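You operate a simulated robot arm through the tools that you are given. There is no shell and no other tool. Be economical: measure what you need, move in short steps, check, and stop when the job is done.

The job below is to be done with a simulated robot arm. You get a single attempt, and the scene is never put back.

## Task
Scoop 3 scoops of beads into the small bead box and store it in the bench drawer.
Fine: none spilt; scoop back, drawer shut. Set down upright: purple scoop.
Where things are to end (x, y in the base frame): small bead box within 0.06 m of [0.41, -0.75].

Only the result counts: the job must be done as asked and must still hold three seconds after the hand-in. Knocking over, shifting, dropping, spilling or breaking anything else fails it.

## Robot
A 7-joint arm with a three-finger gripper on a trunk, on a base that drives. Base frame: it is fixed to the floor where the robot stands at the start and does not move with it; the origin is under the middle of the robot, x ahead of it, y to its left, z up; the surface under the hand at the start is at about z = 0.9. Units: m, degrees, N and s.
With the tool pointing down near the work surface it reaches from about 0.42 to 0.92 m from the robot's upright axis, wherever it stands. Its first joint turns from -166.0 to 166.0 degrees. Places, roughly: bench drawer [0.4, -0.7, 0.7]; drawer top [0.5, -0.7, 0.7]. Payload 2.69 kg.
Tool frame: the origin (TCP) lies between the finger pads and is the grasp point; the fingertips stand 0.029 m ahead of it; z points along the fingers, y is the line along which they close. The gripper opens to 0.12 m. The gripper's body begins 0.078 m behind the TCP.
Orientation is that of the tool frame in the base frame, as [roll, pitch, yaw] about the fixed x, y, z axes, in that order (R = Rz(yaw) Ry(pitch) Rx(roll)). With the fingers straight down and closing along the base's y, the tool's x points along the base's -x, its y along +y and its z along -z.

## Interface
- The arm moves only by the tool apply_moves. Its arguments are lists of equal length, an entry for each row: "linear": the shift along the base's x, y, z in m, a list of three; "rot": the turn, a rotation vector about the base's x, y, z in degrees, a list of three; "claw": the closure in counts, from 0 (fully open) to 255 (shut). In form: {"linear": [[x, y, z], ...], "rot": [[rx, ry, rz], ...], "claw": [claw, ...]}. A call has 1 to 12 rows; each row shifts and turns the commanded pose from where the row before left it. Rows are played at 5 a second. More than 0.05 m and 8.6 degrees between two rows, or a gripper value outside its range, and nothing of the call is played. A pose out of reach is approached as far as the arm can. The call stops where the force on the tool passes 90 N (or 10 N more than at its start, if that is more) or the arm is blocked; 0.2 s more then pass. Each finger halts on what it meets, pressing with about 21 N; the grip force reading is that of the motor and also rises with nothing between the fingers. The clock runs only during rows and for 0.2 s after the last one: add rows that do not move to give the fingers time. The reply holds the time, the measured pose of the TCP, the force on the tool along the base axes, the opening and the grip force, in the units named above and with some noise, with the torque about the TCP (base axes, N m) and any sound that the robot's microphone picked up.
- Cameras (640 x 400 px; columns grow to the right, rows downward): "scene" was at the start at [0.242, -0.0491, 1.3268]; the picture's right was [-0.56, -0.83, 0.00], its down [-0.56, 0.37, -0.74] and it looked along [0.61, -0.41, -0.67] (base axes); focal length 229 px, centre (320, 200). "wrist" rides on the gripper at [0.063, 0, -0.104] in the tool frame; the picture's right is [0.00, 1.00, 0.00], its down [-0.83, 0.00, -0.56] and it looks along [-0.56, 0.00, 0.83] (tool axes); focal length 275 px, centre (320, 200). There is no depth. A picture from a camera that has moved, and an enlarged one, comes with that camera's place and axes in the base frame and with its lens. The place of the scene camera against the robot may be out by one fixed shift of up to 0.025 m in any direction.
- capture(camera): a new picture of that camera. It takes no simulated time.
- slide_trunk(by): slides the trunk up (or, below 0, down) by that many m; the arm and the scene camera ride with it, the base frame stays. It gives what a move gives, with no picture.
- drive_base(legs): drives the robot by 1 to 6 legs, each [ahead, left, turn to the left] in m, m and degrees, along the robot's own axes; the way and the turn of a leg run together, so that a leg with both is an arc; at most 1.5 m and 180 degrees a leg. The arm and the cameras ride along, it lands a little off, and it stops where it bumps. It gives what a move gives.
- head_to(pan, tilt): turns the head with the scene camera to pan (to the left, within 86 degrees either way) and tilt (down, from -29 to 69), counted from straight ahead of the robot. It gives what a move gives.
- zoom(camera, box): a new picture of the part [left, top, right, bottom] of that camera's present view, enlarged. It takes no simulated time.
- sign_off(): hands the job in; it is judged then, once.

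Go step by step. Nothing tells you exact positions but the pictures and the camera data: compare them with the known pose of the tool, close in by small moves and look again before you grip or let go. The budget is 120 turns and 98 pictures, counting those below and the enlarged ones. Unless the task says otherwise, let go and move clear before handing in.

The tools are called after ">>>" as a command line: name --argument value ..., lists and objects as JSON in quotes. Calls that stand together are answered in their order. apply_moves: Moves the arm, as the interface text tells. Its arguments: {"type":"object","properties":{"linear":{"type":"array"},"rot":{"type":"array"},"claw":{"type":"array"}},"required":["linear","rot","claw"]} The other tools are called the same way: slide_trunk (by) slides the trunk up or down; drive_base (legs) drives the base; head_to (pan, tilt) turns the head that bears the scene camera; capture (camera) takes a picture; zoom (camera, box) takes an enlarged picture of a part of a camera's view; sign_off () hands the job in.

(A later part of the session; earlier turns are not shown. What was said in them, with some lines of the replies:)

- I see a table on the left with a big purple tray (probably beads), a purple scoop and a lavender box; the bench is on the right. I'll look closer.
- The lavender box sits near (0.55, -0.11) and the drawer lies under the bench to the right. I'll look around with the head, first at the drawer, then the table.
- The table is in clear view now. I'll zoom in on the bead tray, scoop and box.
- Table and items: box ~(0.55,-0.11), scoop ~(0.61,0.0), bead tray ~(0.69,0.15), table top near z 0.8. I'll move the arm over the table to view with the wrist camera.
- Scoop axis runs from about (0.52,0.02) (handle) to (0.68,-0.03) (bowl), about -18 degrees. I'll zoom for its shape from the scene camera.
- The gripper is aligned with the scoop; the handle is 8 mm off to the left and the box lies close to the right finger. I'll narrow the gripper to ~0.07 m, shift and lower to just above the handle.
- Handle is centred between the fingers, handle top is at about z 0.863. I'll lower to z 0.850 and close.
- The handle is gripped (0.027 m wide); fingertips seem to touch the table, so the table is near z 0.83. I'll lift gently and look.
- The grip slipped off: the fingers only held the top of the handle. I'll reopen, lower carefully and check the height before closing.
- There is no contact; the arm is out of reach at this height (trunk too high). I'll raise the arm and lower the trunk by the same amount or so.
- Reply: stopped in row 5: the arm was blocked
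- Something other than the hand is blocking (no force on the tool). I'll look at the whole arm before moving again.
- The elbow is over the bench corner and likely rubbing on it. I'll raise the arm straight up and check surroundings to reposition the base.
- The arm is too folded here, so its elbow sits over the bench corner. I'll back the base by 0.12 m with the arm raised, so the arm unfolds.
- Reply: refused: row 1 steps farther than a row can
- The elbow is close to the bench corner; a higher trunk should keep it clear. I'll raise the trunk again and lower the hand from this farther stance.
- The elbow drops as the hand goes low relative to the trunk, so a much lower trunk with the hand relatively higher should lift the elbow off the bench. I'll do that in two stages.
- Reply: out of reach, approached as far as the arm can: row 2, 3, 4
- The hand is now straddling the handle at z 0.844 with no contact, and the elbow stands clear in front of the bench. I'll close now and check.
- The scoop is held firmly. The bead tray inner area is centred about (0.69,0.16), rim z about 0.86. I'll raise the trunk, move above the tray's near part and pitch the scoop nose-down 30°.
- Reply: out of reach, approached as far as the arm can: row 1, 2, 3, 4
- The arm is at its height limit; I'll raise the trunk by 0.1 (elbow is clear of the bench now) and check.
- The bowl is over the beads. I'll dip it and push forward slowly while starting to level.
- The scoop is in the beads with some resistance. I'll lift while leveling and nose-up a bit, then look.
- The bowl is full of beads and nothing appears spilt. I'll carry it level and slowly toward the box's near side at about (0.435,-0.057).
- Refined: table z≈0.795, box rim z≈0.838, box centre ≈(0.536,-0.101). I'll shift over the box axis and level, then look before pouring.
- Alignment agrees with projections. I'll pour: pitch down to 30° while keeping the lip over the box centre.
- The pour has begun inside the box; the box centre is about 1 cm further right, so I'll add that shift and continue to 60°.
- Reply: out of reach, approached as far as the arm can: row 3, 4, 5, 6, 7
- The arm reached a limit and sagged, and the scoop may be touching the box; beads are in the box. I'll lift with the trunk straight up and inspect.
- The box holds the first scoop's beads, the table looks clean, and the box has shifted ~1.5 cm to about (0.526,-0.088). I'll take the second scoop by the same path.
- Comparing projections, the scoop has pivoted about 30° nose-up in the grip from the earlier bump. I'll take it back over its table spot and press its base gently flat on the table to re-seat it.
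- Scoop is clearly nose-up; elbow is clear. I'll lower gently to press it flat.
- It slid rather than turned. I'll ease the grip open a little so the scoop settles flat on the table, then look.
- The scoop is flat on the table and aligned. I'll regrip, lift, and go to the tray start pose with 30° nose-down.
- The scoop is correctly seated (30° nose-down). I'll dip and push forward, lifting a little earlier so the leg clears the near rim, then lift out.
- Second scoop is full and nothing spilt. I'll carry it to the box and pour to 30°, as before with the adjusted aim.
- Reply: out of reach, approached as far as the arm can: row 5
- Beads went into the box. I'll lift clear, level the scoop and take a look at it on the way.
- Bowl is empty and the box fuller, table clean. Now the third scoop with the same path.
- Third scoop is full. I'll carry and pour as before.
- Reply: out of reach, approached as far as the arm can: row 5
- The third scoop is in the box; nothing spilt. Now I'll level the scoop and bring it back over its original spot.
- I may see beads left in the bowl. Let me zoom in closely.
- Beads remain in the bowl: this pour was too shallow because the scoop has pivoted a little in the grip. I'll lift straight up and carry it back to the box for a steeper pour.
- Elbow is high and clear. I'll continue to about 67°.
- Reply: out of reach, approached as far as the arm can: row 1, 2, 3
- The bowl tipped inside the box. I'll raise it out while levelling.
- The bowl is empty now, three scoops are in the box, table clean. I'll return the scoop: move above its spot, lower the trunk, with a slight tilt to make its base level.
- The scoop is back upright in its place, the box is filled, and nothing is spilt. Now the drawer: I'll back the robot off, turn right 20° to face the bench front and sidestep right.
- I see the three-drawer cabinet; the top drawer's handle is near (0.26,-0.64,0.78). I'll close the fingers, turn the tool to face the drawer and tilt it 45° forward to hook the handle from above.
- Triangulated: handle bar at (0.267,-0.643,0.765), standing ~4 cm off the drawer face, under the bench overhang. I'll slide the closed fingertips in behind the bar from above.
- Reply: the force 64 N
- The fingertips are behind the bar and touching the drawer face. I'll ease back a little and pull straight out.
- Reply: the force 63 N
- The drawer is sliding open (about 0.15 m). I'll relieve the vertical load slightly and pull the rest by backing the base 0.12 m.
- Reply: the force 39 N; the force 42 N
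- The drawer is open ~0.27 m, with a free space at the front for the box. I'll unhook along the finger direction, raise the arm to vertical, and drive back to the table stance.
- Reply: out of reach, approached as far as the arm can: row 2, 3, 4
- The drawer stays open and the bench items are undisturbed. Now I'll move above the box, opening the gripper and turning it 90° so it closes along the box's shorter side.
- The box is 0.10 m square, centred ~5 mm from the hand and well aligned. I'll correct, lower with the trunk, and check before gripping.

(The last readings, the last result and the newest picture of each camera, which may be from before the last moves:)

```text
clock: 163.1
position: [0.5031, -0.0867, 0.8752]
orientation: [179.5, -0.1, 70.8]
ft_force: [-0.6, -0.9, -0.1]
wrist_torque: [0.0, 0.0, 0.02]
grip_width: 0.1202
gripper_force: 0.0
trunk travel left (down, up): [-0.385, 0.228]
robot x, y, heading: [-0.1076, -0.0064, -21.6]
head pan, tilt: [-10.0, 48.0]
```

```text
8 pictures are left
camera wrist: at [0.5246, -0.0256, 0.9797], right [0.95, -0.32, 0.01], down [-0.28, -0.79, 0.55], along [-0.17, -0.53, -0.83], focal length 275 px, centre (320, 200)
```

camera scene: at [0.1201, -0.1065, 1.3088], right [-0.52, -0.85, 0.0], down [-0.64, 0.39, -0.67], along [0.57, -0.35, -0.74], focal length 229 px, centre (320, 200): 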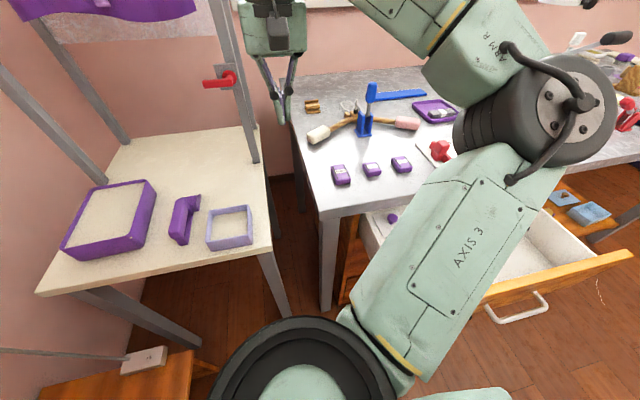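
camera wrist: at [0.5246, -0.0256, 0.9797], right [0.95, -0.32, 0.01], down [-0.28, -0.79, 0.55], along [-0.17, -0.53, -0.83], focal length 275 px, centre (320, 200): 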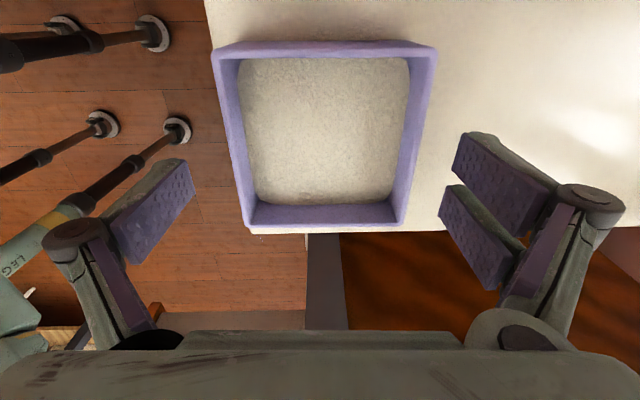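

Well centred. I'll lower to z 0.832 and close on the box, then lift slightly.

>>> apply_moves --linear '[[0.0019, -0.0006, -0.015], [0, 0, -0.015], [0, 0, -0.013], [0, 0, 0], [0, 0, 0], [0, 0, 0], [0, 0, 0]]' --rot '[[0, 0, 0], [0, 0, 0], [0, 0, 0], [0, 0, 0], [0, 0, 0], [0, 0, 0], [0, 0, 0]]' --claw '[0, 0, 0, 0, 60, 120, 255]'

>>> apply_moves --linear '[[0, 0, 0], [0, 0, 0.01], [0, 0, 0.015], [0, 0, 0.015], [0, 0, 0]]' --rot '[[0, 0, 0], [0, 0, 0], [0, 0, 0], [0, 0, 0], [0, 0, 0]]' --claw '[255, 255, 255, 255, 255]'

>>> capture --camera "wrist"

```text
clock: 164.7
position: [0.5057, -0.0855, 0.8324]
orientation: [179.4, -0.1, 70.8]
ft_force: [0.6, 0.3, 2.3]
wrist_torque: [-0.07, -0.01, 0.08]
grip_width: 0.0998
gripper_force: 20.9
trunk travel left (down, up): [-0.385, 0.228]
robot x, y, heading: [-0.1124, -0.0062, -21.2]
head pan, tilt: [-10.0, 48.0]
```

```text
clock: 165.9
position: [0.5071, -0.086, 0.8752]
orientation: [179.4, -0.2, 70.8]
ft_force: [-0.1, 0.6, -1.8]
wrist_torque: [0.0, -0.01, -0.04]
grip_width: 0.0994
gripper_force: 20.8
trunk travel left (down, up): [-0.385, 0.228]
robot x, y, heading: [-0.1113, -0.0054, -21.4]
head pan, tilt: [-10.0, 48.0]
```

```text
7 pictures are left
camera wrist: at [0.5266, -0.0254, 0.9791], right [0.95, -0.32, 0.01], down [-0.28, -0.79, 0.55], along [-0.17, -0.53, -0.83], focal length 275 px, centre (320, 200)
```

wrist: 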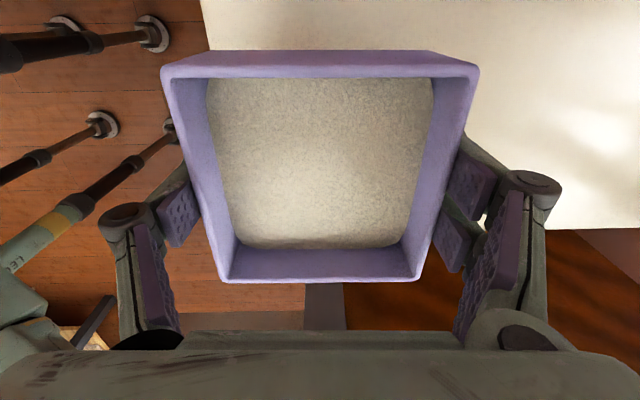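

The box is held securely. I'll raise it and carry it around the bench corner in slow level moves toward the drawer.

>>> slide_trunk --by 0.13

>>> apply_moves --linear '[[-0.012, -0.002, 0], [-0.027, -0.005, 0], [-0.0295, -0.0057, 0], [-0.0295, -0.0057, 0], [-0.0295, -0.0057, 0], [-0.0295, -0.0057, 0], [-0.018, -0.013, 0], [-0.008, -0.025, 0], [-0.005, -0.03, 0], [-0.007, -0.031, 0], [-0.008, -0.031, 0], [0, 0, 0]]' --rot '[[0, 0, 0], [0, 0, 0], [0, 0, 0], [0, 0, 0], [0, 0, 0], [0, 0, 0], [0, 0, 0], [0, 0, 0], [0, 0, 0], [0, 0, 0], [0, 0, 0], [0, 0, 0]]' --claw '[255, 255, 255, 255, 255, 255, 255, 255, 255, 255, 255, 255]'

```text
clock: 167.4
position: [0.5072, -0.0859, 1.0033]
orientation: [179.4, -0.2, 70.8]
ft_force: [0.1, 0.9, -1.3]
wrist_torque: [0.03, -0.02, 0.02]
grip_width: 0.0997
gripper_force: 21.3
trunk travel left (down, up): [-0.515, 0.098]
robot x, y, heading: [-0.1077, -0.0055, -21.3]
head pan, tilt: [-10.0, 48.0]
```

```text
clock: 170.0
position: [0.3014, -0.2485, 1.0047]
orientation: [179.5, -0.2, 70.9]
ft_force: [-0.1, -0.8, -2.3]
wrist_torque: [-0.02, -0.04, 0.01]
grip_width: 0.0993
gripper_force: 21.0
trunk travel left (down, up): [-0.515, 0.098]
robot x, y, heading: [-0.1095, -0.0081, -21.1]
head pan, tilt: [-10.0, 48.0]
```

>>> apply_moves --linear '[[-0.006, -0.017, 0], [-0.011, -0.033, 0], [-0.013, -0.037, 0], [-0.013, -0.037, 0], [-0.013, -0.037, 0], [-0.013, -0.037, 0], [-0.013, -0.037, 0], [-0.013, -0.037, 0], [-0.013, -0.037, 0], [-0.013, -0.037, 0], [-0.013, -0.037, 0], [-0.012, -0.034, 0]]' --rot '[[0, 0, 0], [0, 0, 0], [0, 0, 0], [0, 0, 0], [0, 0, 0], [0, 0, 0], [0, 0, 0], [0, 0, 0], [0, 0, 0], [0, 0, 0], [0, 0, 0], [0, 0, 0]]' --claw '[255, 255, 255, 255, 255, 255, 255, 255, 255, 255, 255, 255]'

>>> capture --camera "wrist"

```text
clock: 172.6
position: [0.1571, -0.6612, 1.0044]
orientation: [179.4, -0.2, 70.8]
ft_force: [-0.3, 0.3, -0.6]
wrist_torque: [0.02, -0.01, -0.03]
grip_width: 0.0995
gripper_force: 21.3
trunk travel left (down, up): [-0.515, 0.098]
robot x, y, heading: [-0.1109, -0.0043, -21.1]
head pan, tilt: [-10.0, 48.0]
```

```text
6 pictures are left
camera wrist: at [0.1772, -0.6008, 1.1091], right [0.95, -0.32, 0.01], down [-0.28, -0.79, 0.55], along [-0.17, -0.53, -0.83], focal length 275 px, centre (320, 200)
```

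wrist: 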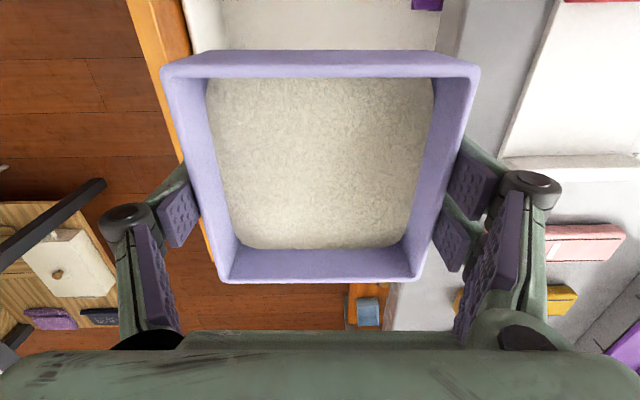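

The box is over the drawer's front space, with margins to the front panel (~5 cm) and bench edge. I'll lower it with the trunk and then in small steps.

>>> slide_trunk --by -0.23

>>> apply_moves --linear '[[0, 0, -0.005], [0, 0, -0.005], [0, 0, -0.005], [0, 0, -0.005], [0, 0, 0]]' --rot '[[0, 0, 0], [0, 0, 0], [0, 0, 0], [0, 0, 0], [0, 0, 0]]' --claw '[255, 255, 255, 255, 255]'

>>> capture --camera "wrist"

```text
clock: 175.1
position: [0.1562, -0.6604, 0.7735]
orientation: [179.3, -0.3, 70.8]
ft_force: [-0.5, 0.2, -1.5]
wrist_torque: [0.01, -0.01, 0.02]
grip_width: 0.0994
gripper_force: 21.2
trunk travel left (down, up): [-0.285, 0.328]
robot x, y, heading: [-0.1092, -0.0074, -21.4]
head pan, tilt: [-10.0, 48.0]
```

```text
clock: 176.3
position: [0.1576, -0.6613, 0.7529]
orientation: [179.5, -0.2, 70.8]
ft_force: [-0.3, 0.7, -0.9]
wrist_torque: [-0.02, 0.01, -0.02]
grip_width: 0.0997
gripper_force: 21.4
trunk travel left (down, up): [-0.285, 0.328]
robot x, y, heading: [-0.1095, -0.006, -21.3]
head pan, tilt: [-10.0, 48.0]
```

```text
5 pictures are left
camera wrist: at [0.177, -0.5998, 0.8583], right [0.95, -0.32, 0.01], down [-0.28, -0.79, 0.55], along [-0.17, -0.53, -0.83], focal length 275 px, centre (320, 200)
```

wrist: 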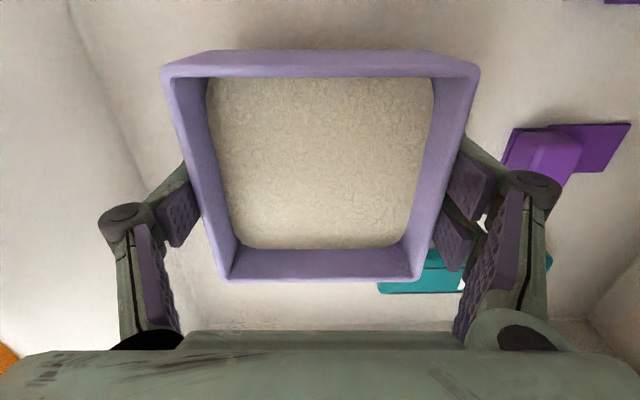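

All clear of the drawer's contents. Lowering further in small steps until contact.

>>> apply_moves --linear '[[0, 0, -0.004], [0, 0, -0.004], [0, 0, -0.004], [0, 0, -0.003], [0, 0, 0]]' --rot '[[0, 0, 0], [0, 0, 0], [0, 0, 0], [0, 0, 0], [0, 0, 0]]' --claw '[255, 255, 255, 255, 255]'

```text
clock: 177.5
position: [0.1565, -0.6606, 0.7396]
orientation: [179.5, -0.3, 70.7]
ft_force: [-0.6, -0.3, -1.1]
wrist_torque: [-0.01, 0.0, 0.01]
grip_width: 0.0995
gripper_force: 21.8
trunk travel left (down, up): [-0.285, 0.328]
robot x, y, heading: [-0.1079, -0.0088, -21.4]
head pan, tilt: [-10.0, 48.0]
```

>>> apply_moves --linear '[[0, 0, -0.003], [0, 0, -0.003], [0, 0, -0.003], [0, 0, 0]]' --rot '[[0, 0, 0], [0, 0, 0], [0, 0, 0], [0, 0, 0]]' --claw '[255, 255, 255, 255]'

```text
clock: 178.5
position: [0.1579, -0.6605, 0.7311]
orientation: [179.3, -0.1, 70.8]
ft_force: [0.2, 0.0, -1.7]
wrist_torque: [-0.02, -0.01, 0.02]
grip_width: 0.0996
gripper_force: 21.6
trunk travel left (down, up): [-0.285, 0.328]
robot x, y, heading: [-0.1056, -0.0063, -21.3]
head pan, tilt: [-10.0, 48.0]
```

No contact yet; continuing down in small steps.

>>> apply_moves --linear '[[0, 0, -0.003], [0, 0, -0.003], [0, 0, -0.002], [0, 0, 0]]' --rot '[[0, 0, 0], [0, 0, 0], [0, 0, 0], [0, 0, 0]]' --claw '[255, 255, 255, 255]'

```text
clock: 179.5
position: [0.1561, -0.6589, 0.7314]
orientation: [179.0, 0.6, 70.8]
ft_force: [-0.4, -0.4, -1.9]
wrist_torque: [0.01, 0.02, 0.02]
grip_width: 0.0998
gripper_force: 21.1
trunk travel left (down, up): [-0.285, 0.328]
robot x, y, heading: [-0.1106, -0.0077, -21.2]
head pan, tilt: [-10.0, 48.0]
```

The hand stopped descending without a tool force, so something above the wrist may be touching. I'll look.

>>> head_to --pan -40 --tilt 40

>>> capture --camera "scene"

```text
clock: 180.4
position: [0.1563, -0.6593, 0.7319]
orientation: [179.0, 0.5, 70.8]
ft_force: [0.2, -0.3, -1.7]
wrist_torque: [-0.03, 0.01, -0.01]
grip_width: 0.0996
gripper_force: 21.0
trunk travel left (down, up): [-0.285, 0.328]
robot x, y, heading: [-0.1119, -0.0056, -21.4]
head pan, tilt: [-40.0, 40.0]
```

```text
4 pictures are left
camera scene: at [0.0921, -0.1371, 1.0413], right [-0.88, -0.48, 0.0], down [-0.31, 0.56, -0.77], along [0.37, -0.67, -0.64], focal length 229 px, centre (320, 200)
```

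scene: 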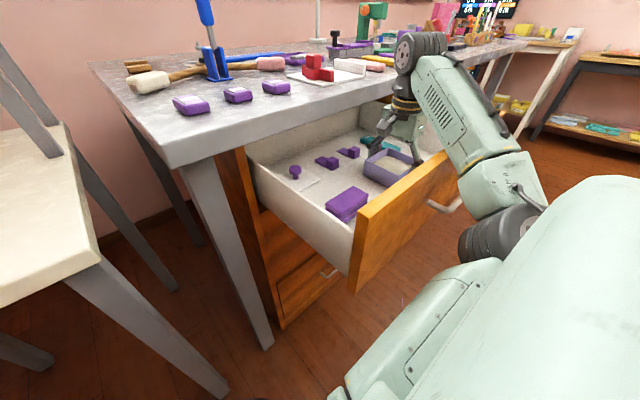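

The forearm rests on the drawer front's top edge. I'll raise the arm and lower the trunk equally so the forearm comes in steeper.

>>> apply_moves --linear '[[0, 0, 0.02], [0, 0, 0.02], [0, 0, 0.025], [0, 0, 0.025], [0, 0, 0.015], [0, 0, 0]]' --rot '[[0, 0, 0], [0, 0, 0], [0, 0, 0], [0, 0, 0], [0, 0, 0], [0, 0, 0]]' --claw '[255, 255, 255, 255, 255, 255]'

>>> slide_trunk --by -0.09

```text
clock: 182.0
position: [0.1472, -0.6715, 0.7755]
orientation: [178.5, -6.5, 70.5]
ft_force: [-0.7, 0.6, -1.3]
wrist_torque: [0.03, 0.02, -0.03]
grip_width: 0.0994
gripper_force: 20.8
trunk travel left (down, up): [-0.285, 0.328]
robot x, y, heading: [-0.1089, -0.0062, -21.2]
head pan, tilt: [-40.0, 40.0]
stopped in row 6: the arm was blocked; the commanded pose is now the measured one
```

```text
clock: 183.3
position: [0.1507, -0.6637, 0.7192]
orientation: [176.3, -5.0, 71.1]
ft_force: [9.6, -8.5, 24.5]
wrist_torque: [0.2, 1.11, 0.31]
grip_width: 0.1028
gripper_force: 21.2
trunk travel left (down, up): [-0.195, 0.418]
robot x, y, heading: [-0.1106, -0.0033, -21.1]
head pan, tilt: [-40.0, 40.0]
```

>>> slide_trunk --by 0.02

>>> capture --camera "scene"

```text
clock: 183.9
position: [0.1509, -0.6653, 0.7141]
orientation: [177.9, -6.2, 71.2]
ft_force: [11.0, 17.2, 31.6]
wrist_torque: [-0.41, -0.5, 0.44]
grip_width: 0.1093
gripper_force: 21.4
trunk travel left (down, up): [-0.215, 0.398]
robot x, y, heading: [-0.1085, -0.0093, -21.0]
head pan, tilt: [-40.0, 40.0]
```

```text
3 pictures are left
camera scene: at [0.0931, -0.1338, 0.9697], right [-0.88, -0.48, 0.0], down [-0.31, 0.56, -0.77], along [0.37, -0.68, -0.64], focal length 229 px, centre (320, 200)
```

scene: 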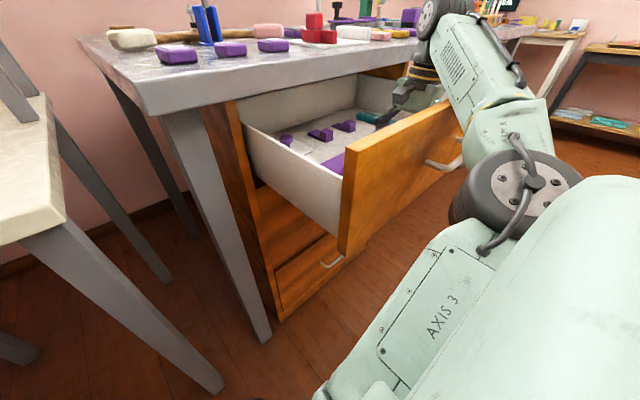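

The box is on the drawer floor and the hand is just pressing it down. I'll relieve the pressure, open the fingers fully and raise the trunk a little.

>>> apply_moves --linear '[[0, 0, 0.01], [0, 0, 0.005], [0, 0, 0], [0, 0, 0], [0, 0, 0]]' --rot '[[0, 0, 0], [0, 0, 0], [0, 0, 0], [0, 0, 0], [0, 0, 0]]' --claw '[255, 120, 0, 0, 0]'

>>> slide_trunk --by 0.05

>>> capture --camera "wrist"

```text
clock: 185.1
position: [0.1468, -0.671, 0.7104]
orientation: [176.7, -8.6, 70.8]
ft_force: [47.5, 18.8, 33.3]
wrist_torque: [-0.31, 2.7, -2.48]
grip_width: 0.1155
gripper_force: 0.0
trunk travel left (down, up): [-0.215, 0.398]
robot x, y, heading: [-0.1071, -0.0083, -21.2]
head pan, tilt: [-40.0, 40.0]
```

```text
clock: 186.1
position: [0.1433, -0.6742, 0.7469]
orientation: [178.3, -9.1, 70.2]
ft_force: [0.4, 0.9, -0.7]
wrist_torque: [-0.06, 0.01, 0.03]
grip_width: 0.1201
gripper_force: 0.0
trunk travel left (down, up): [-0.265, 0.348]
robot x, y, heading: [-0.111, -0.0038, -21.3]
head pan, tilt: [-40.0, 40.0]
```

```text
2 pictures are left
camera wrist: at [0.1566, -0.6296, 0.861], right [0.94, -0.34, 0.03], down [-0.32, -0.85, 0.42], along [-0.12, -0.4, -0.91], focal length 275 px, centre (320, 200)
```

wrist: 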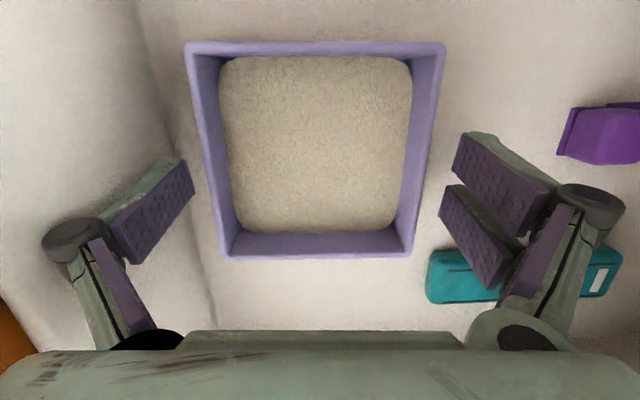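

The box stands upright in the drawer with its beads, at about (0.146,-0.661), matching the target once shut. I'll raise the hand out step by step with the trunk.

>>> slide_trunk --by 0.06

>>> slide_trunk --by 0.06

```text
clock: 187.1
position: [0.1465, -0.6738, 0.808]
orientation: [178.3, -9.0, 70.4]
ft_force: [0.7, 0.1, 0.2]
wrist_torque: [0.0, -0.01, -0.04]
grip_width: 0.1199
gripper_force: 0.0
trunk travel left (down, up): [-0.325, 0.288]
robot x, y, heading: [-0.1099, -0.0047, -21.1]
head pan, tilt: [-40.0, 40.0]
```

```text
clock: 188.1
position: [0.1458, -0.6745, 0.8662]
orientation: [178.3, -9.2, 70.6]
ft_force: [0.1, 0.2, -1.0]
wrist_torque: [-0.03, 0.02, 0.01]
grip_width: 0.12
gripper_force: 0.0
trunk travel left (down, up): [-0.385, 0.228]
robot x, y, heading: [-0.1083, -0.0061, -21.1]
head pan, tilt: [-40.0, 40.0]
```

The hand is clear. I'll raise fully, turn the tool back, and bring the arm in front of the robot before driving back to face the drawer.

>>> slide_trunk --by 0.2

>>> apply_moves --linear '[[0.0214, 0.039, 0], [0.0214, 0.039, 0], [0.0214, 0.039, 0], [0.0214, 0.039, 0], [0.0214, 0.039, 0], [0.0214, 0.039, 0], [0.0214, 0.039, 0], [0.0214, 0.039, 0], [0.0214, 0.039, 0], [0.0214, 0.039, 0], [0.0214, 0.039, 0], [0.0214, 0.039, 0]]' --rot '[[0, 0, 7.5], [0, 0, 7.5], [0, 0, 7.5], [0, 0, 7.5], [0, 0, 7.5], [0, 0, 7.5], [0, 0, 7.5], [0, 0, 7.5], [0, 0, 7.5], [0, 0, 7.5], [0, 0, 7.5], [0, 0, 7.5]]' --claw '[255, 255, 255, 255, 255, 255, 255, 255, 255, 255, 255, 255]'

```text
clock: 190.2
position: [0.1462, -0.6748, 1.0671]
orientation: [178.2, -9.1, 70.5]
ft_force: [-0.4, 0.0, -1.6]
wrist_torque: [0.01, 0.0, -0.02]
grip_width: 0.1199
gripper_force: 0.0
trunk travel left (down, up): [-0.585, 0.028]
robot x, y, heading: [-0.1102, -0.009, -21.3]
head pan, tilt: [-40.0, 40.0]
```

```text
clock: 192.8
position: [0.4021, -0.2008, 1.0932]
orientation: [178.6, -6.2, 160.6]
ft_force: [-0.4, -0.5, 0.5]
wrist_torque: [-0.01, 0.03, 0.0]
grip_width: 0.0
gripper_force: 21.2
trunk travel left (down, up): [-0.585, 0.028]
robot x, y, heading: [-0.1113, -0.0073, -21.8]
head pan, tilt: [-40.0, 40.0]
```

>>> drive_base --legs '[[-0.357, -0.468, 1.3]]'

>>> slide_trunk --by -0.1

```text
clock: 197.0
position: [-0.0803, -0.4966, 1.095]
orientation: [178.5, -6.2, 163.4]
ft_force: [-0.9, -0.2, 0.4]
wrist_torque: [-0.01, -0.01, -0.01]
grip_width: 0.0
gripper_force: 20.8
trunk travel left (down, up): [-0.585, 0.028]
robot x, y, heading: [-0.6031, -0.3286, -18.4]
head pan, tilt: [-40.0, 40.0]
```

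```text
clock: 198.3
position: [-0.08, -0.4959, 0.9953]
orientation: [178.5, -6.2, 163.4]
ft_force: [0.2, -0.2, -0.5]
wrist_torque: [-0.05, 0.03, 0.0]
grip_width: 0.0001
gripper_force: 20.4
trunk travel left (down, up): [-0.485, 0.128]
robot x, y, heading: [-0.5972, -0.3277, -18.2]
head pan, tilt: [-40.0, 40.0]
```

>>> apply_moves --linear '[[0, -0.0049, -0.0193], [0, -0.0049, -0.0193], [0, -0.0049, -0.0193], [0, -0.0049, -0.0193], [0, -0.0049, -0.0193], [0, -0.0049, -0.0193], [0, -0.0049, -0.0193], [0, 0, 0]]' --rot '[[-2.2, -6.96, -0.2], [-2.2, -6.96, -0.2], [-2.2, -6.96, -0.2], [-2.2, -6.96, -0.2], [-2.2, -6.96, -0.2], [-2.2, -6.96, -0.2], [-2.2, -6.96, -0.2], [0, 0, 0]]' --claw '[255, 255, 255, 255, 255, 255, 255, 255]'

>>> capture --camera "wrist"

```text
clock: 200.1
position: [-0.0334, -0.5555, 0.9008]
orientation: [178.7, 44.8, 162.0]
ft_force: [-0.2, 0.8, -0.5]
wrist_torque: [0.0, 0.0, 0.0]
grip_width: 0.0002
gripper_force: 20.6
out of reach, approached as far as the arm can: row 6, 7
trunk travel left (down, up): [-0.485, 0.128]
robot x, y, heading: [-0.6, -0.3284, -18.2]
head pan, tilt: [-40.0, 40.0]
```

```text
1 pictures are left
camera wrist: at [-0.1447, -0.5205, 0.9301], right [0.29, 0.96, 0.01], down [0.19, -0.07, 0.98], along [0.94, -0.28, -0.2], focal length 275 px, centre (320, 200)
```

wrist: 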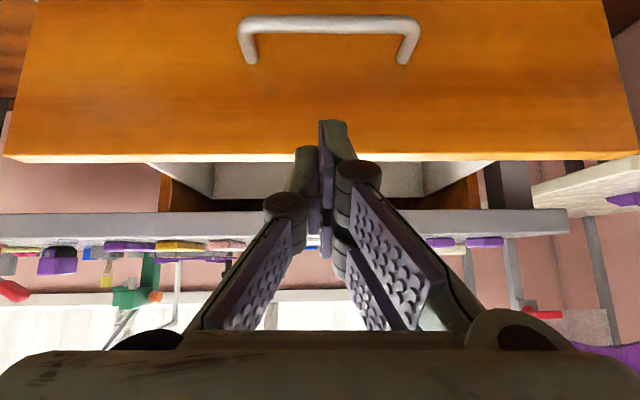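

The handle bar is at about (0.021,-0.561,0.763), so the box will end near (0.395,-0.742) once shut. I'll back the base 0.1 m for reach, then slip the fingertips in above the bar to the drawer face.

>>> drive_base --legs '[[-0.1, 0, 0]]'

>>> apply_moves --linear '[[0, 0, 0], [0, 0, 0]]' --rot '[[0, 0, 0], [0, 0, 0]]' --claw '[255, 255]'

```text
clock: 201.2
position: [-0.1236, -0.5236, 0.9002]
orientation: [178.6, 44.7, 162.2]
ft_force: [-0.2, -1.0, -0.6]
wrist_torque: [0.01, 0.0, -0.01]
grip_width: 0.0001
gripper_force: 21.4
trunk travel left (down, up): [-0.485, 0.128]
robot x, y, heading: [-0.6937, -0.2981, -18.2]
head pan, tilt: [-40.0, 40.0]
```

```text
clock: 201.8
position: [-0.124, -0.5246, 0.901]
orientation: [178.7, 44.7, 162.2]
ft_force: [-0.1, -0.4, 0.1]
wrist_torque: [0.01, -0.02, -0.01]
grip_width: 0.0001
gripper_force: 21.0
trunk travel left (down, up): [-0.485, 0.128]
robot x, y, heading: [-0.6898, -0.3012, -18.4]
head pan, tilt: [-40.0, 40.0]
```

>>> apply_moves --linear '[[0.0335, -0.0058, -0.008], [0.0335, -0.0058, -0.008], [0.0148, -0.0048, -0.0156], [0.0148, -0.0048, -0.0156], [0.0148, -0.0048, -0.0156], [0.0148, -0.0048, -0.0156], [0.0148, -0.0048, -0.0156], [0, 0, 0]]' --rot '[[0, 0, 0], [0, 0, 0], [0, 0, 0], [0, 0, 0], [0, 0, 0], [0, 0, 0], [0, 0, 0], [0, 0, 0]]' --claw '[255, 255, 255, 255, 255, 255, 255, 255]'

```text
clock: 203.6
position: [0.0177, -0.5598, 0.805]
orientation: [178.9, 44.8, 162.2]
ft_force: [0.4, -0.5, -0.1]
wrist_torque: [0.0, -0.03, 0.0]
grip_width: 0.0004
gripper_force: 20.8
trunk travel left (down, up): [-0.485, 0.128]
robot x, y, heading: [-0.694, -0.2971, -18.0]
head pan, tilt: [-40.0, 40.0]
```

In place behind the bar without contact. I'll push the drawer in by driving forward.

>>> apply_moves --linear '[[0, 0, -0.004], [0, 0, 0]]' --rot '[[0, 0, 0], [0, 0, 0]]' --claw '[255, 255]'

>>> drive_base --legs '[[0.1, 0, 0]]'

>>> drive_base --legs '[[0.1, 0, 0]]'

```text
clock: 204.2
position: [0.0164, -0.5585, 0.8018]
orientation: [178.7, 44.8, 162.3]
ft_force: [-0.2, 1.0, -0.8]
wrist_torque: [0.0, -0.03, 0.01]
grip_width: 0.0
gripper_force: 20.9
trunk travel left (down, up): [-0.485, 0.128]
robot x, y, heading: [-0.6925, -0.2947, -18.2]
head pan, tilt: [-40.0, 40.0]
```

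```text
clock: 205.4
position: [0.1114, -0.593, 0.8022]
orientation: [178.7, 44.7, 162.0]
ft_force: [1.8, -0.4, 1.6]
wrist_torque: [-0.05, -0.07, 0.01]
grip_width: 0.0001
gripper_force: 21.0
trunk travel left (down, up): [-0.485, 0.128]
robot x, y, heading: [-0.5943, -0.3284, -18.5]
head pan, tilt: [-40.0, 40.0]
```

```text
clock: 206.5
position: [0.2039, -0.6232, 0.8033]
orientation: [178.7, 44.7, 162.0]
ft_force: [1.9, -1.1, 0.7]
wrist_torque: [-0.02, -0.11, -0.03]
grip_width: 0.0
gripper_force: 21.0
trunk travel left (down, up): [-0.485, 0.128]
robot x, y, heading: [-0.5027, -0.3578, -18.2]
head pan, tilt: [-40.0, 40.0]
```

>>> apply_moves --linear '[[0.0095, -0.0031, 0], [0.0095, -0.0031, 0], [0.0095, -0.0031, 0], [0.0095, -0.0031, 0], [0.0095, -0.0031, 0], [0.0095, -0.0031, -0.001], [0, 0, 0]]' --rot '[[0, 0, 0], [0, 0, 0], [0, 0, 0], [0, 0, 0], [0, 0, 0], [0, 0, 0], [0, 0, 0]]' --claw '[255, 255, 255, 255, 255, 255, 255]'

```text
clock: 208.1
position: [0.2591, -0.6415, 0.8024]
orientation: [178.8, 44.8, 162.0]
ft_force: [-1.0, 0.5, 0.0]
wrist_torque: [-0.01, -0.04, 0.02]
grip_width: 0.0002
gripper_force: 21.4
trunk travel left (down, up): [-0.485, 0.128]
robot x, y, heading: [-0.5023, -0.3569, -18.3]
head pan, tilt: [-40.0, 40.0]
```

>>> apply_moves --linear '[[0.0048, -0.0016, 0], [0.0048, -0.0016, 0], [0.0038, -0.0012, 0], [0, 0, 0], [0, 0, 0]]' --rot '[[0, 0, 0], [0, 0, 0], [0, 0, 0], [0, 0, 0], [0, 0, 0]]' --claw '[255, 255, 255, 255, 255]'

```text
clock: 209.3
position: [0.2707, -0.6451, 0.8036]
orientation: [178.7, 44.8, 162.0]
ft_force: [-31.0, 7.5, -1.7]
wrist_torque: [-0.02, 0.09, 0.0]
grip_width: 0.0001
gripper_force: 21.2
trunk travel left (down, up): [-0.485, 0.128]
robot x, y, heading: [-0.5043, -0.3561, -18.5]
head pan, tilt: [-40.0, 40.0]
```

The drawer is against its stop (31 N). I'll withdraw along the finger direction, without catching the bar.

>>> apply_moves --linear '[[-0.004, 0.0013, 0.006], [-0.0148, 0.0048, 0.0157], [-0.0168, 0.0055, 0.0177], [-0.0168, 0.0055, 0.0177], [-0.0168, 0.0055, 0.0177], [-0.03, 0.01, 0.02], [-0.03, 0.01, 0.02], [0, 0, 0]]' --rot '[[0, 0, 0], [0, 0, 0], [0, 0, 0], [0, 0, 0], [0, 0, 0], [0, 0, 0], [0, 0, 0], [0, 0, 0]]' --claw '[255, 255, 255, 255, 255, 255, 255, 255]'

>>> head_to --pan 12 --tilt 40

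```text
clock: 211.1
position: [0.1419, -0.6047, 0.917]
orientation: [178.6, 44.7, 162.0]
ft_force: [-0.1, -0.3, 0.4]
wrist_torque: [-0.02, -0.01, 0.03]
grip_width: 0.0
gripper_force: 21.4
trunk travel left (down, up): [-0.485, 0.128]
robot x, y, heading: [-0.5046, -0.3591, -18.3]
head pan, tilt: [-40.0, 40.0]
```

```text
clock: 212.3
position: [0.1431, -0.6049, 0.9167]
orientation: [178.7, 44.7, 161.9]
ft_force: [0.2, 0.2, -0.2]
wrist_torque: [0.01, -0.02, 0.02]
grip_width: 0.0001
gripper_force: 20.7
trunk travel left (down, up): [-0.485, 0.128]
robot x, y, heading: [-0.5037, -0.3606, -18.3]
head pan, tilt: [12.0, 40.0]
```

>>> capture --camera "scene"

```text
0 pictures are left
camera scene: at [-0.2545, -0.4202, 1.2402], right [-0.11, -0.99, 0.0], down [-0.64, 0.07, -0.77], along [0.76, -0.08, -0.64], focal length 229 px, centre (320, 200)
```

scene: 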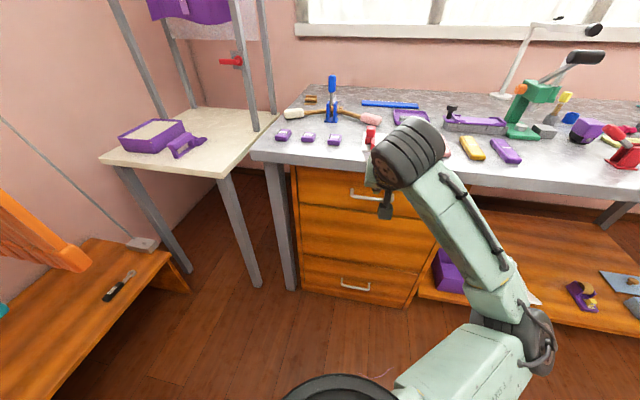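

The last picture shows the drawer shut, the scoop upright in its place on the table, the table clean and the bench items where they were. The arm is clear, so I'm handing in.

>>> sign_off

```text
The job is handed in.
```

I put three scoops of beads into the small bead box and stored it in the bench drawer. The drawer is shut, the purple scoop is back upright in its place, and I saw no spilt beads.

I estimate the box is at about (0.395, -0.742), roughly 0.02 m from the target. I worked that out from its position just before I closed the drawer and couldn't see it afterwards. The last push ended against the drawer's stop.
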